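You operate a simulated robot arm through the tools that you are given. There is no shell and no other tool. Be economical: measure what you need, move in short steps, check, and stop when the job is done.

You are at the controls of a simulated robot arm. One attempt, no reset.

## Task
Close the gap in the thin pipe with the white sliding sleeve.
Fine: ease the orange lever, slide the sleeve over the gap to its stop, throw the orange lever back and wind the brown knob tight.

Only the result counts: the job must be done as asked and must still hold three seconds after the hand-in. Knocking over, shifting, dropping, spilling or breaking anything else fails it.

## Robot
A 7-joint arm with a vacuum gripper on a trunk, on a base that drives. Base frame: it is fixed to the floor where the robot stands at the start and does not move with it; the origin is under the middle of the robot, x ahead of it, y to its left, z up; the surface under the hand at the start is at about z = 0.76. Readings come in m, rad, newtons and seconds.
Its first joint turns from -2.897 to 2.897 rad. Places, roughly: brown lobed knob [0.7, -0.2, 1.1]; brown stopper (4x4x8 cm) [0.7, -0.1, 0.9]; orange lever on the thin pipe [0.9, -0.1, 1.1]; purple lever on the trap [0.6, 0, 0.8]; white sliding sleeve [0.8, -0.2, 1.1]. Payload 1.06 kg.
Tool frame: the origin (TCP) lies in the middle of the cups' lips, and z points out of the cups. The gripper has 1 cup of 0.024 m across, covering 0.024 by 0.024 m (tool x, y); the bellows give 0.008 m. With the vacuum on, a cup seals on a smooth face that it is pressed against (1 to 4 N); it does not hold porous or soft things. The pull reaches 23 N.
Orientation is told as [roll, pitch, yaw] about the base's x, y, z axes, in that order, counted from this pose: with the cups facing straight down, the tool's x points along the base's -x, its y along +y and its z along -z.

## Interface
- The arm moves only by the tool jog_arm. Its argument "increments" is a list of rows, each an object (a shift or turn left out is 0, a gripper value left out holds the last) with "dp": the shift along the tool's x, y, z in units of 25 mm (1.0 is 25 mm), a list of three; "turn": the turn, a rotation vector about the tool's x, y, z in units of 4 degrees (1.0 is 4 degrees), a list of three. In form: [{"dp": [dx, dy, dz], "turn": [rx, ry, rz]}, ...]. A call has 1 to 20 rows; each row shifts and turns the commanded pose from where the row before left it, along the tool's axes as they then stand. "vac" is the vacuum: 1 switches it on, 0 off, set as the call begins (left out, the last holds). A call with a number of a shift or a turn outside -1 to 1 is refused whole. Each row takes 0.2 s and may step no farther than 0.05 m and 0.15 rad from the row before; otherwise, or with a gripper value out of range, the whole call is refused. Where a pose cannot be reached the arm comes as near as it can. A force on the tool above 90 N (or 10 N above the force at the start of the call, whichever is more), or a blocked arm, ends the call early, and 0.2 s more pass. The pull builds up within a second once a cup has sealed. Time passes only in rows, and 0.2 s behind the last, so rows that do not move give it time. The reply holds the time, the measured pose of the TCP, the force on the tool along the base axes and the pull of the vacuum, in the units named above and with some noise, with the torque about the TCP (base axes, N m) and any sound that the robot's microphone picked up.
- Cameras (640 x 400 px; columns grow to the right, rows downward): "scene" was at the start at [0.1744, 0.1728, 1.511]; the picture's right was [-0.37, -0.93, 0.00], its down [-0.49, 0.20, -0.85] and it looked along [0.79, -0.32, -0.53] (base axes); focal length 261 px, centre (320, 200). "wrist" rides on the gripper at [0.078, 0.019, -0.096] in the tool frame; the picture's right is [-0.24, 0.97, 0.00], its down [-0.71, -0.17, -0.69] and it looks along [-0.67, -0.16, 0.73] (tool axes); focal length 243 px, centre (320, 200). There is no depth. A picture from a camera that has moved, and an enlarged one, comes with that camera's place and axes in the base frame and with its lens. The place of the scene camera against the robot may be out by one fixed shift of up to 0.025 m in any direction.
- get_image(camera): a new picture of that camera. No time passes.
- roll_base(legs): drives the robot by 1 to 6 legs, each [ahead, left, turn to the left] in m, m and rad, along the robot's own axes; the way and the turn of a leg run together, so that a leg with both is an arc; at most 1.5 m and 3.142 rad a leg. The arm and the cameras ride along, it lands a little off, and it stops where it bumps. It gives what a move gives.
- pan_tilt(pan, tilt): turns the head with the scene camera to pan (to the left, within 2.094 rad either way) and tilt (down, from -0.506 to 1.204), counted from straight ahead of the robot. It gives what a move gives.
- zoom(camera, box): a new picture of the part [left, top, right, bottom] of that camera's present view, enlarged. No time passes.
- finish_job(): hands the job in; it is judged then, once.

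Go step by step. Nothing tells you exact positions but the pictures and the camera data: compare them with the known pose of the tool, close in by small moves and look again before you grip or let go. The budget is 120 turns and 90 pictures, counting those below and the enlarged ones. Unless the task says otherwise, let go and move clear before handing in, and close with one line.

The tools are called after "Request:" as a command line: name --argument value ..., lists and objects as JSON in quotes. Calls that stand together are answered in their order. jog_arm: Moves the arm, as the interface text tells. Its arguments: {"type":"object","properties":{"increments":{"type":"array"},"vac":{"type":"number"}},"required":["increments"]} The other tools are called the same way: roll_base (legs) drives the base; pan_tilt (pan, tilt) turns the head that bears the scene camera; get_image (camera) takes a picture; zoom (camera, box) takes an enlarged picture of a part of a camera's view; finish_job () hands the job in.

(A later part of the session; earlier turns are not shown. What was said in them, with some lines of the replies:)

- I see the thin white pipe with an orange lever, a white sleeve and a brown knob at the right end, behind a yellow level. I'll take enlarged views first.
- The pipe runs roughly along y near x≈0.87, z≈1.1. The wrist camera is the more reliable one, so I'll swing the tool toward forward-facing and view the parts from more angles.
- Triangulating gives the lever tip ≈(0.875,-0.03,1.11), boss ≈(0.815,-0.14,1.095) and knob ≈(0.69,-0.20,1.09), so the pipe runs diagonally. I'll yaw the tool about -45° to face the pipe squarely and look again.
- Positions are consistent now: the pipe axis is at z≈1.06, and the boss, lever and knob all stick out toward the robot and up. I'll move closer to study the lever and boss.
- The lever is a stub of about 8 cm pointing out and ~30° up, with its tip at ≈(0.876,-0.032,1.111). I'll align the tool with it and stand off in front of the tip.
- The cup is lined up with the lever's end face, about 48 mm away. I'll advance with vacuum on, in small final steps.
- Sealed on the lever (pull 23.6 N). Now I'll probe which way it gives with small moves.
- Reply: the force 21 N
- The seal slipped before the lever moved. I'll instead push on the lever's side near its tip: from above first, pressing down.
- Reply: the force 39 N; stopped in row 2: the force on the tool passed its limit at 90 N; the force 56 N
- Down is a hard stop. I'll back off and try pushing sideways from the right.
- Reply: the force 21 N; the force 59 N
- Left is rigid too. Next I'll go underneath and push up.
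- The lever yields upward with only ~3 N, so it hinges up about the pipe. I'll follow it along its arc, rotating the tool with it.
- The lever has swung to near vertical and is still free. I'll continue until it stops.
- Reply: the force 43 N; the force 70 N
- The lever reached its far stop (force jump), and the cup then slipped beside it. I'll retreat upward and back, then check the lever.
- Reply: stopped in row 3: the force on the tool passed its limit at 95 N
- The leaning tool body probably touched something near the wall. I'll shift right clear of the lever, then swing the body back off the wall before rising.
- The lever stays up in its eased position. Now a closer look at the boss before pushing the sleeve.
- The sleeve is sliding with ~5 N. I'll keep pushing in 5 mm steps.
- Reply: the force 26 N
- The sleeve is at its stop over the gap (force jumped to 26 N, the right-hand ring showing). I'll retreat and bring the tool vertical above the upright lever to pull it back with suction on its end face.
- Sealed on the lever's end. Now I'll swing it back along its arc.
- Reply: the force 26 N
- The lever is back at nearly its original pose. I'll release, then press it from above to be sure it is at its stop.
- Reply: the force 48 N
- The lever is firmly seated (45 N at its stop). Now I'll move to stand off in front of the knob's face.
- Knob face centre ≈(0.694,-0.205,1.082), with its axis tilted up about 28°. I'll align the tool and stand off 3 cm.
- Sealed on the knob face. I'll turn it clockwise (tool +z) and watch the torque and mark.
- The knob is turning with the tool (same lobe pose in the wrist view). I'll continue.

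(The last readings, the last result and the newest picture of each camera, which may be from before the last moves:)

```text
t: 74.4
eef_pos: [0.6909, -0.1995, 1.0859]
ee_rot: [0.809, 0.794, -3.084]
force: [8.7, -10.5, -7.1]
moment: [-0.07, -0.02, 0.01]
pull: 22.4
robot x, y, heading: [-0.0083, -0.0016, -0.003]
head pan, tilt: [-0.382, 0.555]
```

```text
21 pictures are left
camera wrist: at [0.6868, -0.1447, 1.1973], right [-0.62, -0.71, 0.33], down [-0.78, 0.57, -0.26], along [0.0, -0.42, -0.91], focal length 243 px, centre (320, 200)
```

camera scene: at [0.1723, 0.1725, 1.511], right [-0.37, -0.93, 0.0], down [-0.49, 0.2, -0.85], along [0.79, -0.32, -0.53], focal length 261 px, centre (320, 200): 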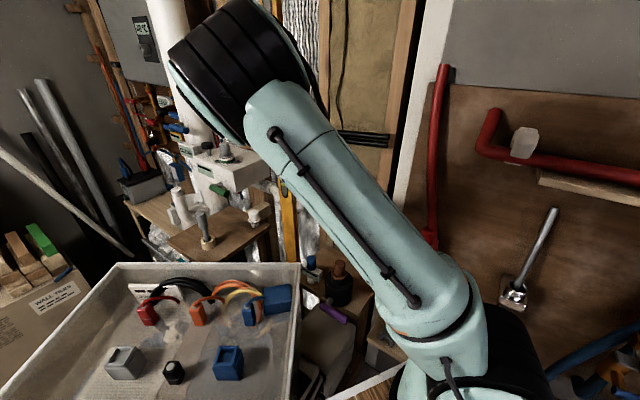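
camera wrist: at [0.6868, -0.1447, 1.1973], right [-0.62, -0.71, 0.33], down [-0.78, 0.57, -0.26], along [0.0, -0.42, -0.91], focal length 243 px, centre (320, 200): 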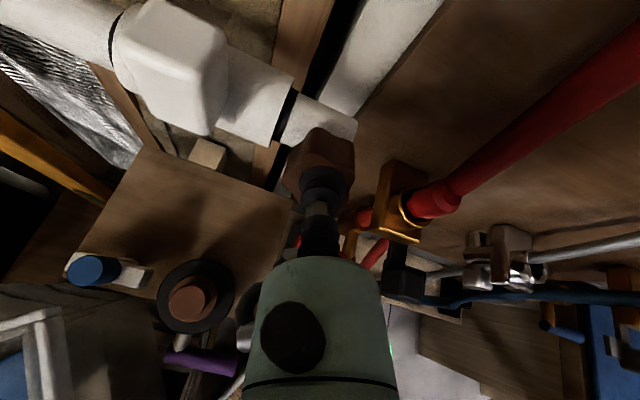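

Request:
jog_arm --increments '[{"turn": [0, 0, 1]}, {"turn": [0, 0, 1]}, {"turn": [0, 0, 1]}, {"turn": [0, 0, 1]}, {"turn": [0, 0, 1]}, {"turn": [0, 0, 1]}]'

Request:
jog_arm --increments '[{"turn": [0, 0, 1]}, {"turn": [0, 0, 1]}, {"turn": [0, 0, 1]}, {"turn": [0, 0, 1]}, {"turn": [0, 0, 1]}, {"turn": [0, 0, 1]}]'

Request:
get_image --camera "wrist"

```text
t: 75.8
eef_pos: [0.691, -0.2006, 1.0846]
ee_rot: [0.343, 1.031, 2.623]
force: [6.3, -10.2, -4.4]
moment: [-0.16, 0.06, 0.01]
pull: 22.4
robot x, y, heading: [-0.0061, -0.0038, 0.0]
head pan, tilt: [-0.382, 0.555]
```

```text
t: 77.2
eef_pos: [0.6927, -0.2002, 1.0864]
ee_rot: [-0.364, 1.023, 1.803]
force: [5.0, -9.6, -8.5]
moment: [-0.08, 0.01, 0.06]
pull: 22.4
robot x, y, heading: [-0.0054, -0.0004, 0.003]
head pan, tilt: [-0.382, 0.555]
```

```text
20 pictures are left
camera wrist: at [0.6354, -0.1838, 1.1954], right [-0.84, -0.38, -0.38], down [-0.3, 0.92, -0.24], along [0.44, -0.09, -0.89], focal length 243 px, centre (320, 200)
```

wrist: 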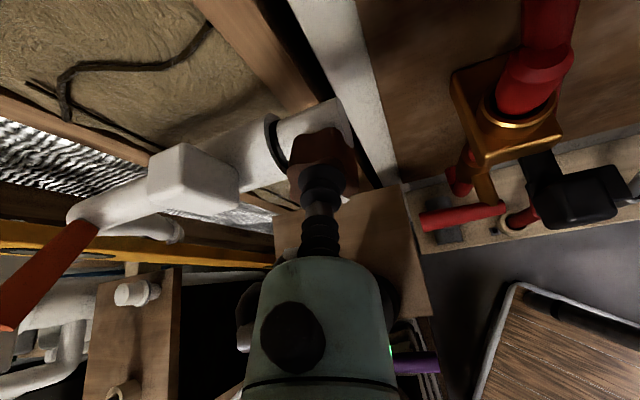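

Request:
jog_arm --increments '[{"turn": [0, 0, 1]}, {"turn": [0, 0, 1]}, {"turn": [0, 0, 1]}, {"turn": [0, 0, 1]}, {"turn": [0, 0, 1]}, {"turn": [0, 0, 1]}]'

Request:
jog_arm --increments '[{"turn": [0, 0, 1]}, {"turn": [0, 0, 1]}, {"turn": [0, 0, 1]}, {"turn": [0, 0, 1]}, {"turn": [0, 0, 1]}, {"turn": [0, 0, 1]}]'

Request:
get_image --camera "wrist"

```text
t: 78.6
eef_pos: [0.691, -0.1788, 1.1523]
ee_rot: [-0.808, 0.782, 1.244]
force: [0.5, -0.5, -0.5]
moment: [-0.03, 0.03, 0.0]
pull: 0.1
out of reach, approached as far as the arm can: row 1, 2, 3, 4, 5, 6
robot x, y, heading: [-0.0005, 0.0009, 0.002]
head pan, tilt: [-0.382, 0.555]
```

```text
t: 80.0
eef_pos: [0.6862, -0.18, 1.1467]
ee_rot: [-0.827, 0.64, 1.101]
force: [-0.4, -0.5, 0.0]
moment: [0.02, 0.02, 0.0]
pull: 0.0
out of reach, approached as far as the arm can: row 1, 2, 3, 4, 5, 6
robot x, y, heading: [-0.0014, 0.0019, 0.0]
head pan, tilt: [-0.382, 0.555]
```

```text
19 pictures are left
camera wrist: at [0.5963, -0.1726, 1.2346], right [-0.69, 0.08, -0.71], down [0.07, 1.0, 0.05], along [0.72, -0.01, -0.7], focal length 243 px, centre (320, 200)
```

wrist: 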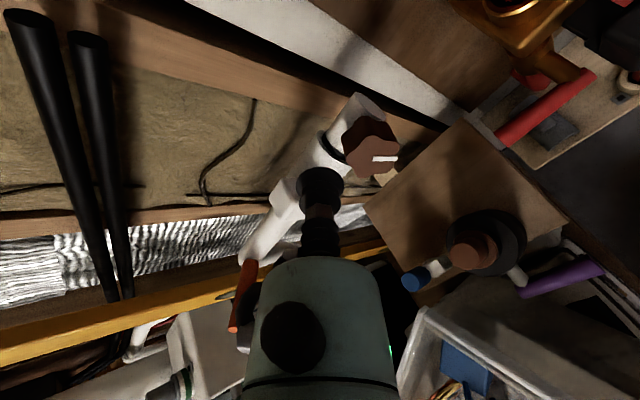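

The arm ran out of wrist range after about 195° and came off. I'll retreat, unwind the tool, and take another bite.

Request:
jog_arm --increments '[{"dp": [0, 0, -0.9]}, {"dp": [0, 0, -0.9]}, {"dp": [0, 0, -0.9]}, {"turn": [0, 0, -1]}, {"turn": [0, 0, -1]}, {"turn": [0, 0, -1]}, {"turn": [0, 0, -1]}, {"turn": [0, 0, -1]}, {"turn": [0, 0, -1]}, {"turn": [0, 0, -1]}, {"turn": [0, 0, -1]}, {"turn": [0, 0, -1]}, {"turn": [0, 0, -1]}, {"turn": [0, 0, -1]}, {"turn": [0, 0, -1]}]' --vac 0

Request:
get_image --camera "scene"

```text
t: 83.2
eef_pos: [0.6542, -0.1265, 1.2096]
ee_rot: [-0.128, 1.055, 2.077]
force: [0.3, 0.6, -0.1]
moment: [0.01, 0.01, 0.02]
pull: 0.0
robot x, y, heading: [-0.0047, 0.0016, 0.003]
head pan, tilt: [-0.382, 0.555]
```

```text
18 pictures are left
camera scene: at [0.1719, 0.1731, 1.511], right [-0.37, -0.93, 0.0], down [-0.49, 0.2, -0.85], along [0.79, -0.32, -0.53], focal length 261 px, centre (320, 200)
```

scene: 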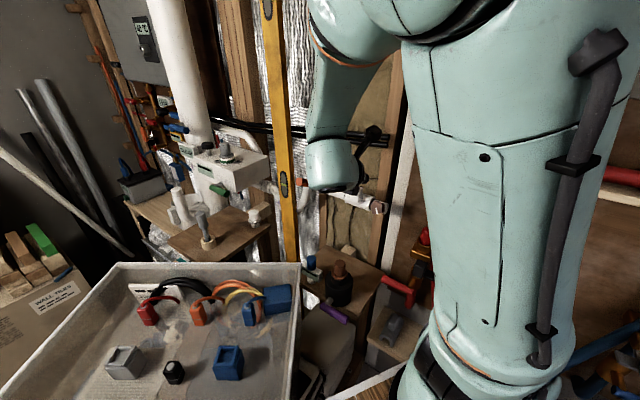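

Request:
zoom --camera "scene" --box '[340, 180, 404, 220]'

Request:
jog_arm --increments '[{"turn": [0, 0, -1]}, {"turn": [0, 0, -1]}, {"turn": [0, 0, -1]}, {"turn": [0, 0, -1]}, {"turn": [0, 0, -1]}, {"turn": [0, 0, -1]}, {"turn": [0, 0, -1]}, {"turn": [0, 0, -1]}, {"turn": [0, 0, -1]}, {"turn": [0, 0, -1]}, {"turn": [0, 0, -1]}, {"turn": [0, 0, -1]}, {"turn": [0, 0, -1]}, {"turn": [0, 0, -1]}, {"turn": [0, 0, -1]}, {"turn": [0, 0, -1]}, {"turn": [0, 0, -1]}, {"turn": [0, 0, -1]}, {"turn": [0, 0, -1]}, {"turn": [0, 0, -1]}]'

Request:
jog_arm --increments '[{"turn": [0, 0, -1]}, {"turn": [0, 0, -1]}, {"turn": [0, 0, -1]}, {"turn": [0, 0, -1]}, {"turn": [0, 0, -1]}, {"turn": [0, 0, -1]}, {"turn": [0, 0, -1]}, {"turn": [0, 0, -1]}, {"turn": [0, 0, -1]}, {"turn": [0, 0, -1]}, {"turn": [0, 0, -1]}, {"turn": [0, 0, -1]}, {"turn": [0, 0, -1]}, {"turn": [0, 0, -1]}, {"turn": [0, 0, -1]}, {"turn": [0, 0, -1]}, {"turn": [0, 0, -1]}, {"turn": [0, 0, -1]}, {"turn": [0, 0, -1]}, {"turn": [0, 0, -1]}]'

```text
10.00 times, centred on (372, 200) of scene
camera zoom: at [0.1719, 0.1731, 1.511], right [-0.37, -0.93, 0.0], down [-0.49, 0.2, -0.85], along [0.79, -0.32, -0.53], focal length 2610 px, centre (-200, 200)
```

zoom: 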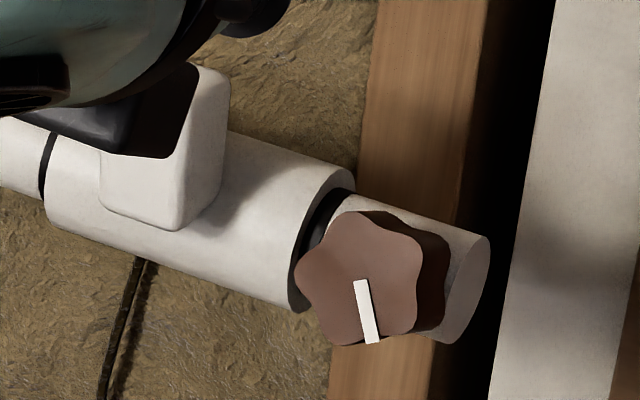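

```text
t: 87.4
eef_pos: [0.6553, -0.1285, 1.2097]
ee_rot: [1.045, 0.216, -2.609]
force: [1.0, 0.6, 0.1]
moment: [-0.02, -0.01, 0.05]
pull: 0.1
robot x, y, heading: [-0.0025, -0.0009, -0.001]
head pan, tilt: [-0.382, 0.555]
```

```text
t: 91.6
eef_pos: [0.6557, -0.1278, 1.2101]
ee_rot: [0.63, -0.921, -1.66]
force: [-0.4, -0.1, 0.0]
moment: [-0.01, 0.0, 0.0]
pull: 0.2
robot x, y, heading: [-0.004, 0.0002, 0.002]
head pan, tilt: [-0.382, 0.555]
```

The mark turned about 135° clockwise overall, so either the knob got tight or the cup slipped late. I'll unwind a bit more and re-approach the face to test.

Request:
jog_arm --increments '[{"turn": [0, 0, -1]}, {"turn": [0, 0, -1]}, {"turn": [0, 0, -1]}, {"turn": [0, 0, -1]}, {"turn": [0, 0, -1]}, {"turn": [0, 0, -1]}, {"turn": [0, 0, -0.5]}]'

Request:
get_image --camera "wrist"

```text
t: 93.2
eef_pos: [0.6552, -0.1267, 1.2104]
ee_rot: [-0.057, -1.059, -0.851]
force: [-0.4, -0.4, 0.0]
moment: [-0.02, 0.02, 0.01]
pull: 0.2
robot x, y, heading: [-0.0, 0.004, -0.003]
head pan, tilt: [-0.382, 0.555]
```

```text
16 pictures are left
camera wrist: at [0.5939, -0.021, 1.1878], right [0.84, 0.52, 0.18], down [-0.27, 0.11, 0.96], along [0.48, -0.85, 0.23], focal length 243 px, centre (320, 200)
```

wrist: 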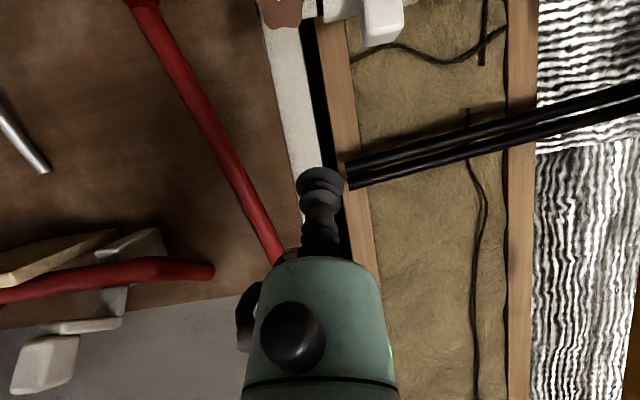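

Request:
jog_arm --increments '[{"dp": [0.9, -0.1, 0.3]}, {"dp": [0.9, -0.1, 0.3]}, {"dp": [0.8, -0.1, 0.9]}, {"dp": [0.26, -0.1, 0.9]}, {"dp": [0, -0.11, 0.9]}, {"dp": [0, 0, 0.78]}]'

Request:
zoom --camera "wrist" --box '[240, 80, 400, 200]'

```text
t: 94.6
eef_pos: [0.6784, -0.1783, 1.0974]
ee_rot: [-0.057, -1.057, -0.852]
force: [-0.6, 0.5, -0.5]
moment: [-0.01, -0.03, -0.01]
pull: 0.1
robot x, y, heading: [-0.0012, -0.0023, 0.0]
head pan, tilt: [-0.382, 0.555]
```

```text
3.33 times, centred on (320, 140) of wrist
camera zoom: at [0.6164, -0.0732, 1.0742], right [0.84, 0.52, 0.18], down [-0.27, 0.11, 0.96], along [0.48, -0.85, 0.23], focal length 809 px, centre (320, 400)
```

zoom: 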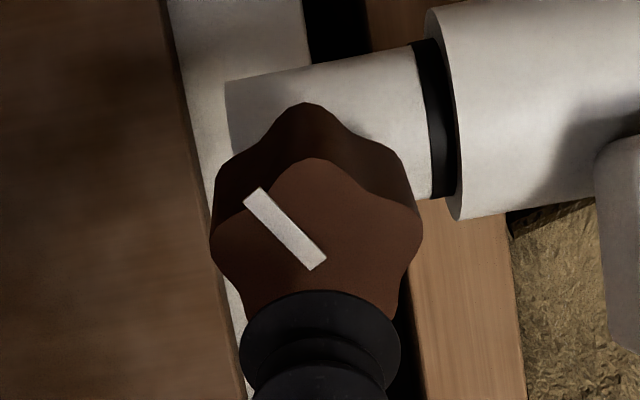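

Request:
jog_arm --increments '[{"dp": [0, 0, 0.6]}, {"dp": [0, 0, 0.4]}, {"dp": [0, 0, 0.12]}, {"dp": [0, 0, 0]}, {"dp": [0, 0, 0]}]' --vac 1

Request:
zoom --camera "wrist" --box '[240, 90, 400, 210]'

```text
t: 95.8
eef_pos: [0.6924, -0.1984, 1.0843]
ee_rot: [-0.057, -1.058, -0.853]
force: [5.6, -5.7, -2.8]
moment: [-0.12, 0.02, -0.11]
pull: 22.8
robot x, y, heading: [-0.0065, -0.0009, -0.003]
head pan, tilt: [-0.382, 0.555]
```

```text
3.33 times, centred on (320, 150) of wrist
camera zoom: at [0.6302, -0.0932, 1.0618], right [0.84, 0.52, 0.18], down [-0.27, 0.11, 0.96], along [0.47, -0.85, 0.23], focal length 809 px, centre (320, 367)
```

zoom: 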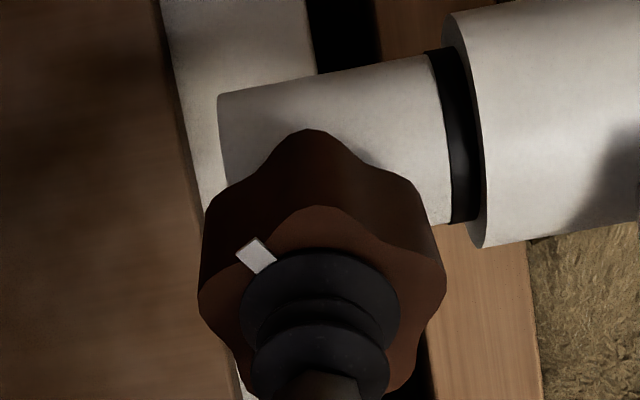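

Sealed with the mark's end visible beside the cup, a good slip indicator. I'll turn clockwise in stages.

Request:
jog_arm --increments '[{"turn": [0, 0, 1]}, {"turn": [0, 0, 1]}, {"turn": [0, 0, 1]}, {"turn": [0, 0, 1]}, {"turn": [0, 0, 1]}]'

Request:
zoom --camera "wrist" --box '[240, 90, 400, 210]'

```text
t: 97.0
eef_pos: [0.6907, -0.1995, 1.0844]
ee_rot: [0.508, -0.975, -1.509]
force: [6.7, -6.7, -4.1]
moment: [-0.14, 0.11, -0.02]
pull: 22.8
robot x, y, heading: [-0.002, 0.0061, 0.0]
head pan, tilt: [-0.382, 0.555]
```

```text
3.33 times, centred on (320, 150) of wrist
camera zoom: at [0.6529, -0.0818, 1.0706], right [0.83, 0.31, 0.46], down [-0.48, 0.0, 0.88], along [0.27, -0.95, 0.15], focal length 809 px, centre (320, 367)
```

zoom: 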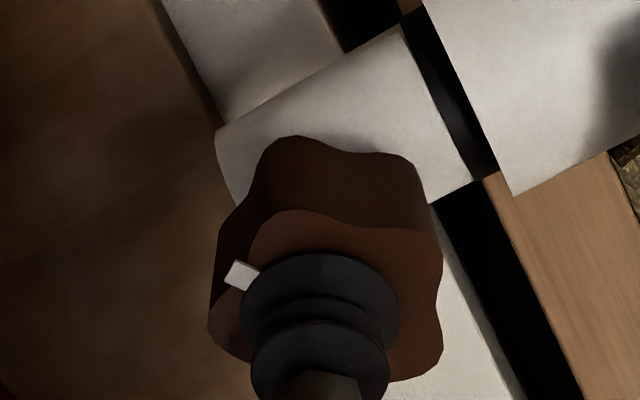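

The knob no longer follows — the cup slipped, so it is tight at this suction torque. I'll press harder axially and twist again to confirm it is fully tight.

Request:
jog_arm --increments '[{"dp": [0, 0, 0.15]}, {"dp": [0, 0, 0.15]}, {"dp": [0, 0, 0.1]}, {"dp": [0, 0, 0]}]'

Request:
jog_arm --increments '[{"turn": [0, 0, 1]}, {"turn": [0, 0, 1]}, {"turn": [0, 0, 1]}, {"turn": [0, 0, 1]}]'

Request:
zoom --camera "wrist" --box '[240, 90, 400, 210]'

```text
t: 98.0
eef_pos: [0.6951, -0.2048, 1.079]
ee_rot: [0.51, -0.978, -1.51]
force: [4.9, 18.1, 9.3]
moment: [-0.13, 0.11, -0.29]
pull: 22.5
robot x, y, heading: [-0.006, 0.0041, 0.004]
head pan, tilt: [-0.382, 0.555]
```

```text
t: 99.0
eef_pos: [0.6943, -0.2049, 1.0796]
ee_rot: [0.785, -0.806, -1.866]
force: [-9.9, 13.0, 3.4]
moment: [-0.28, 0.27, 0.14]
pull: 22.8
robot x, y, heading: [-0.0001, 0.001, 0.004]
head pan, tilt: [-0.382, 0.555]
```

```text
3.33 times, centred on (320, 150) of wrist
camera zoom: at [0.6755, -0.0829, 1.0787], right [0.75, 0.12, 0.65], down [-0.65, -0.04, 0.76], along [0.12, -0.99, 0.04], focal length 809 px, centre (320, 367)
```

zoom: 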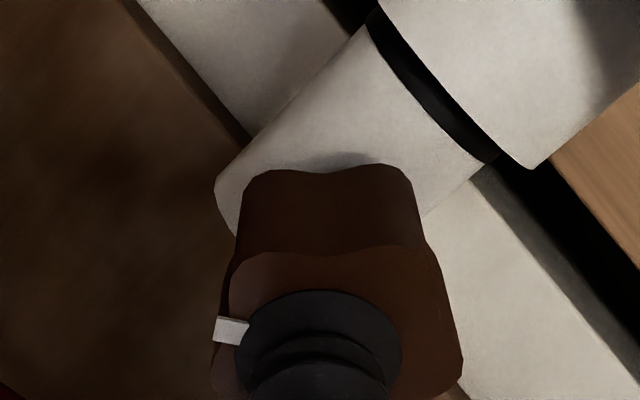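

The knob holds against ~0.4 N·m without moving, so it is tight at its stop. I'll release and move clear.

Request:
jog_arm --increments '[{"dp": [0, 0, 0]}, {"dp": [0, 0, -0.2]}, {"dp": [0, 0, -0.2]}, {"dp": [0, 0, 0]}, {"dp": [0, 0, -0.8]}, {"dp": [0, 0, -0.9]}, {"dp": [0, 0, -0.9]}, {"dp": [0, 0, -0.9]}, {"dp": [0, 0, -0.9]}]' --vac 0

Request:
get_image --camera "wrist"

Request:
get_image --camera "scene"

```text
t: 101.0
eef_pos: [0.6323, -0.1206, 1.137]
ee_rot: [0.786, -0.804, -1.863]
force: [0.3, -0.4, -0.3]
moment: [0.01, -0.03, 0.02]
pull: 0.0
robot x, y, heading: [-0.0033, 0.0007, 0.0]
head pan, tilt: [-0.382, 0.555]
```

```text
11 pictures are left
camera wrist: at [0.612, 0.0026, 1.1369], right [0.75, 0.12, 0.65], down [-0.65, -0.04, 0.76], along [0.12, -0.99, 0.04], focal length 243 px, centre (320, 200)
```

wrist: 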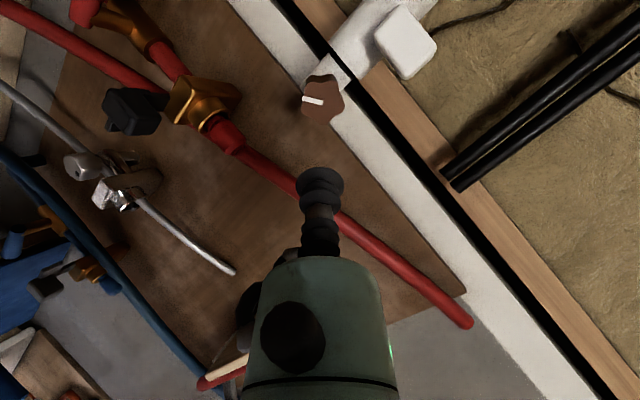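

```text
10 pictures are left
camera scene: at [0.1722, 0.1728, 1.511], right [-0.37, -0.93, 0.0], down [-0.49, 0.2, -0.85], along [0.79, -0.32, -0.53], focal length 261 px, centre (320, 200)
```

scene: 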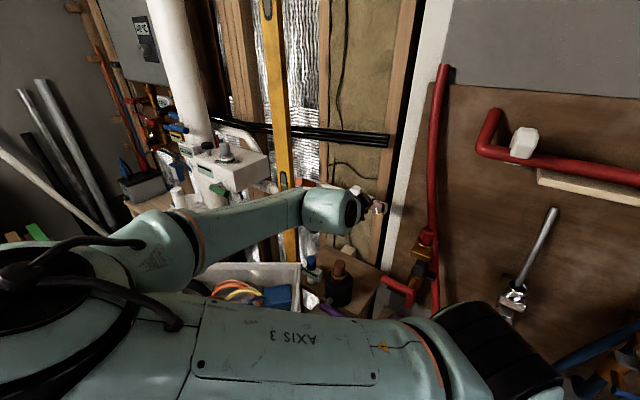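

Request:
jog_arm --increments '[{"dp": [-0.58, 0.4, -0.39]}, {"dp": [-0.58, 0.4, -0.39]}, {"dp": [-0.58, 0.4, -0.39]}, {"dp": [-0.58, 0.4, -0.39]}, {"dp": [-0.58, 0.4, -0.39]}, {"dp": [-0.58, 0.4, -0.39]}, {"dp": [-0.58, 0.4, -0.39]}]'

Request:
zoom --camera "scene" --box '[270, 150, 414, 240]'

Request:
get_image --camera "scene"

```text
t: 102.6
eef_pos: [0.6318, -0.1222, 1.2792]
ee_rot: [0.787, -0.807, -1.864]
force: [-0.4, -0.3, 0.0]
moment: [0.02, 0.04, -0.01]
pull: 0.0
robot x, y, heading: [-0.0041, -0.0018, -0.001]
head pan, tilt: [-0.382, 0.555]
```

```text
4.44 times, centred on (342, 195) of scene
camera zoom: at [0.172, 0.1731, 1.511], right [-0.37, -0.93, 0.0], down [-0.49, 0.2, -0.85], along [0.79, -0.32, -0.53], focal length 1160 px, centre (222, 222)
```

zoom: 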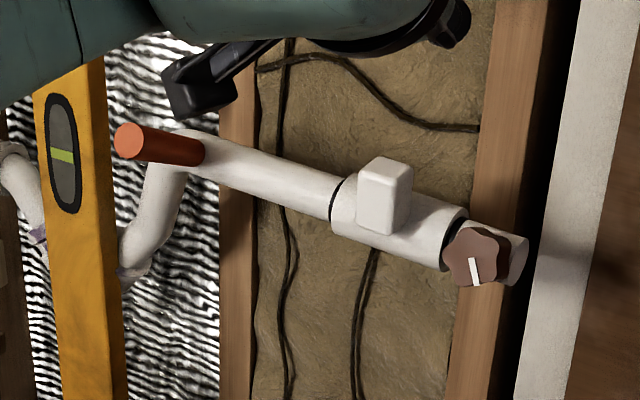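

```text
8 pictures are left
camera scene: at [0.172, 0.1731, 1.511], right [-0.37, -0.93, 0.0], down [-0.49, 0.2, -0.85], along [0.79, -0.32, -0.53], focal length 261 px, centre (320, 200)
```

scene: 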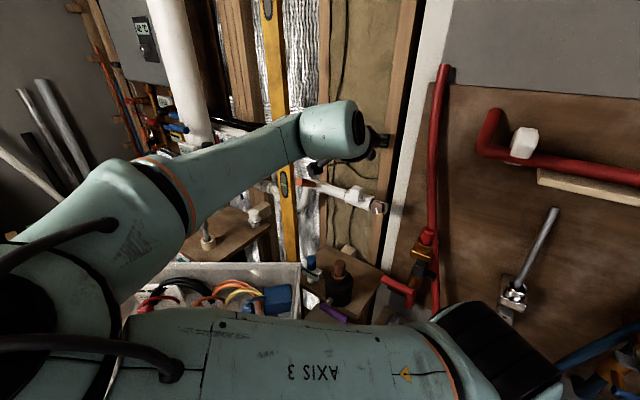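

The sleeve spans the gap at its stop, the lever is back down, the knob is tight, and the tool is clear. I'm handing in.

Request:
finish_job

```text
The job is handed in.
```

The gap in the thin pipe is closed: the white sleeve is at its stop over it, the orange lever is thrown back to its stop, and the brown knob is wound tight. The job is handed in with the tool clear.
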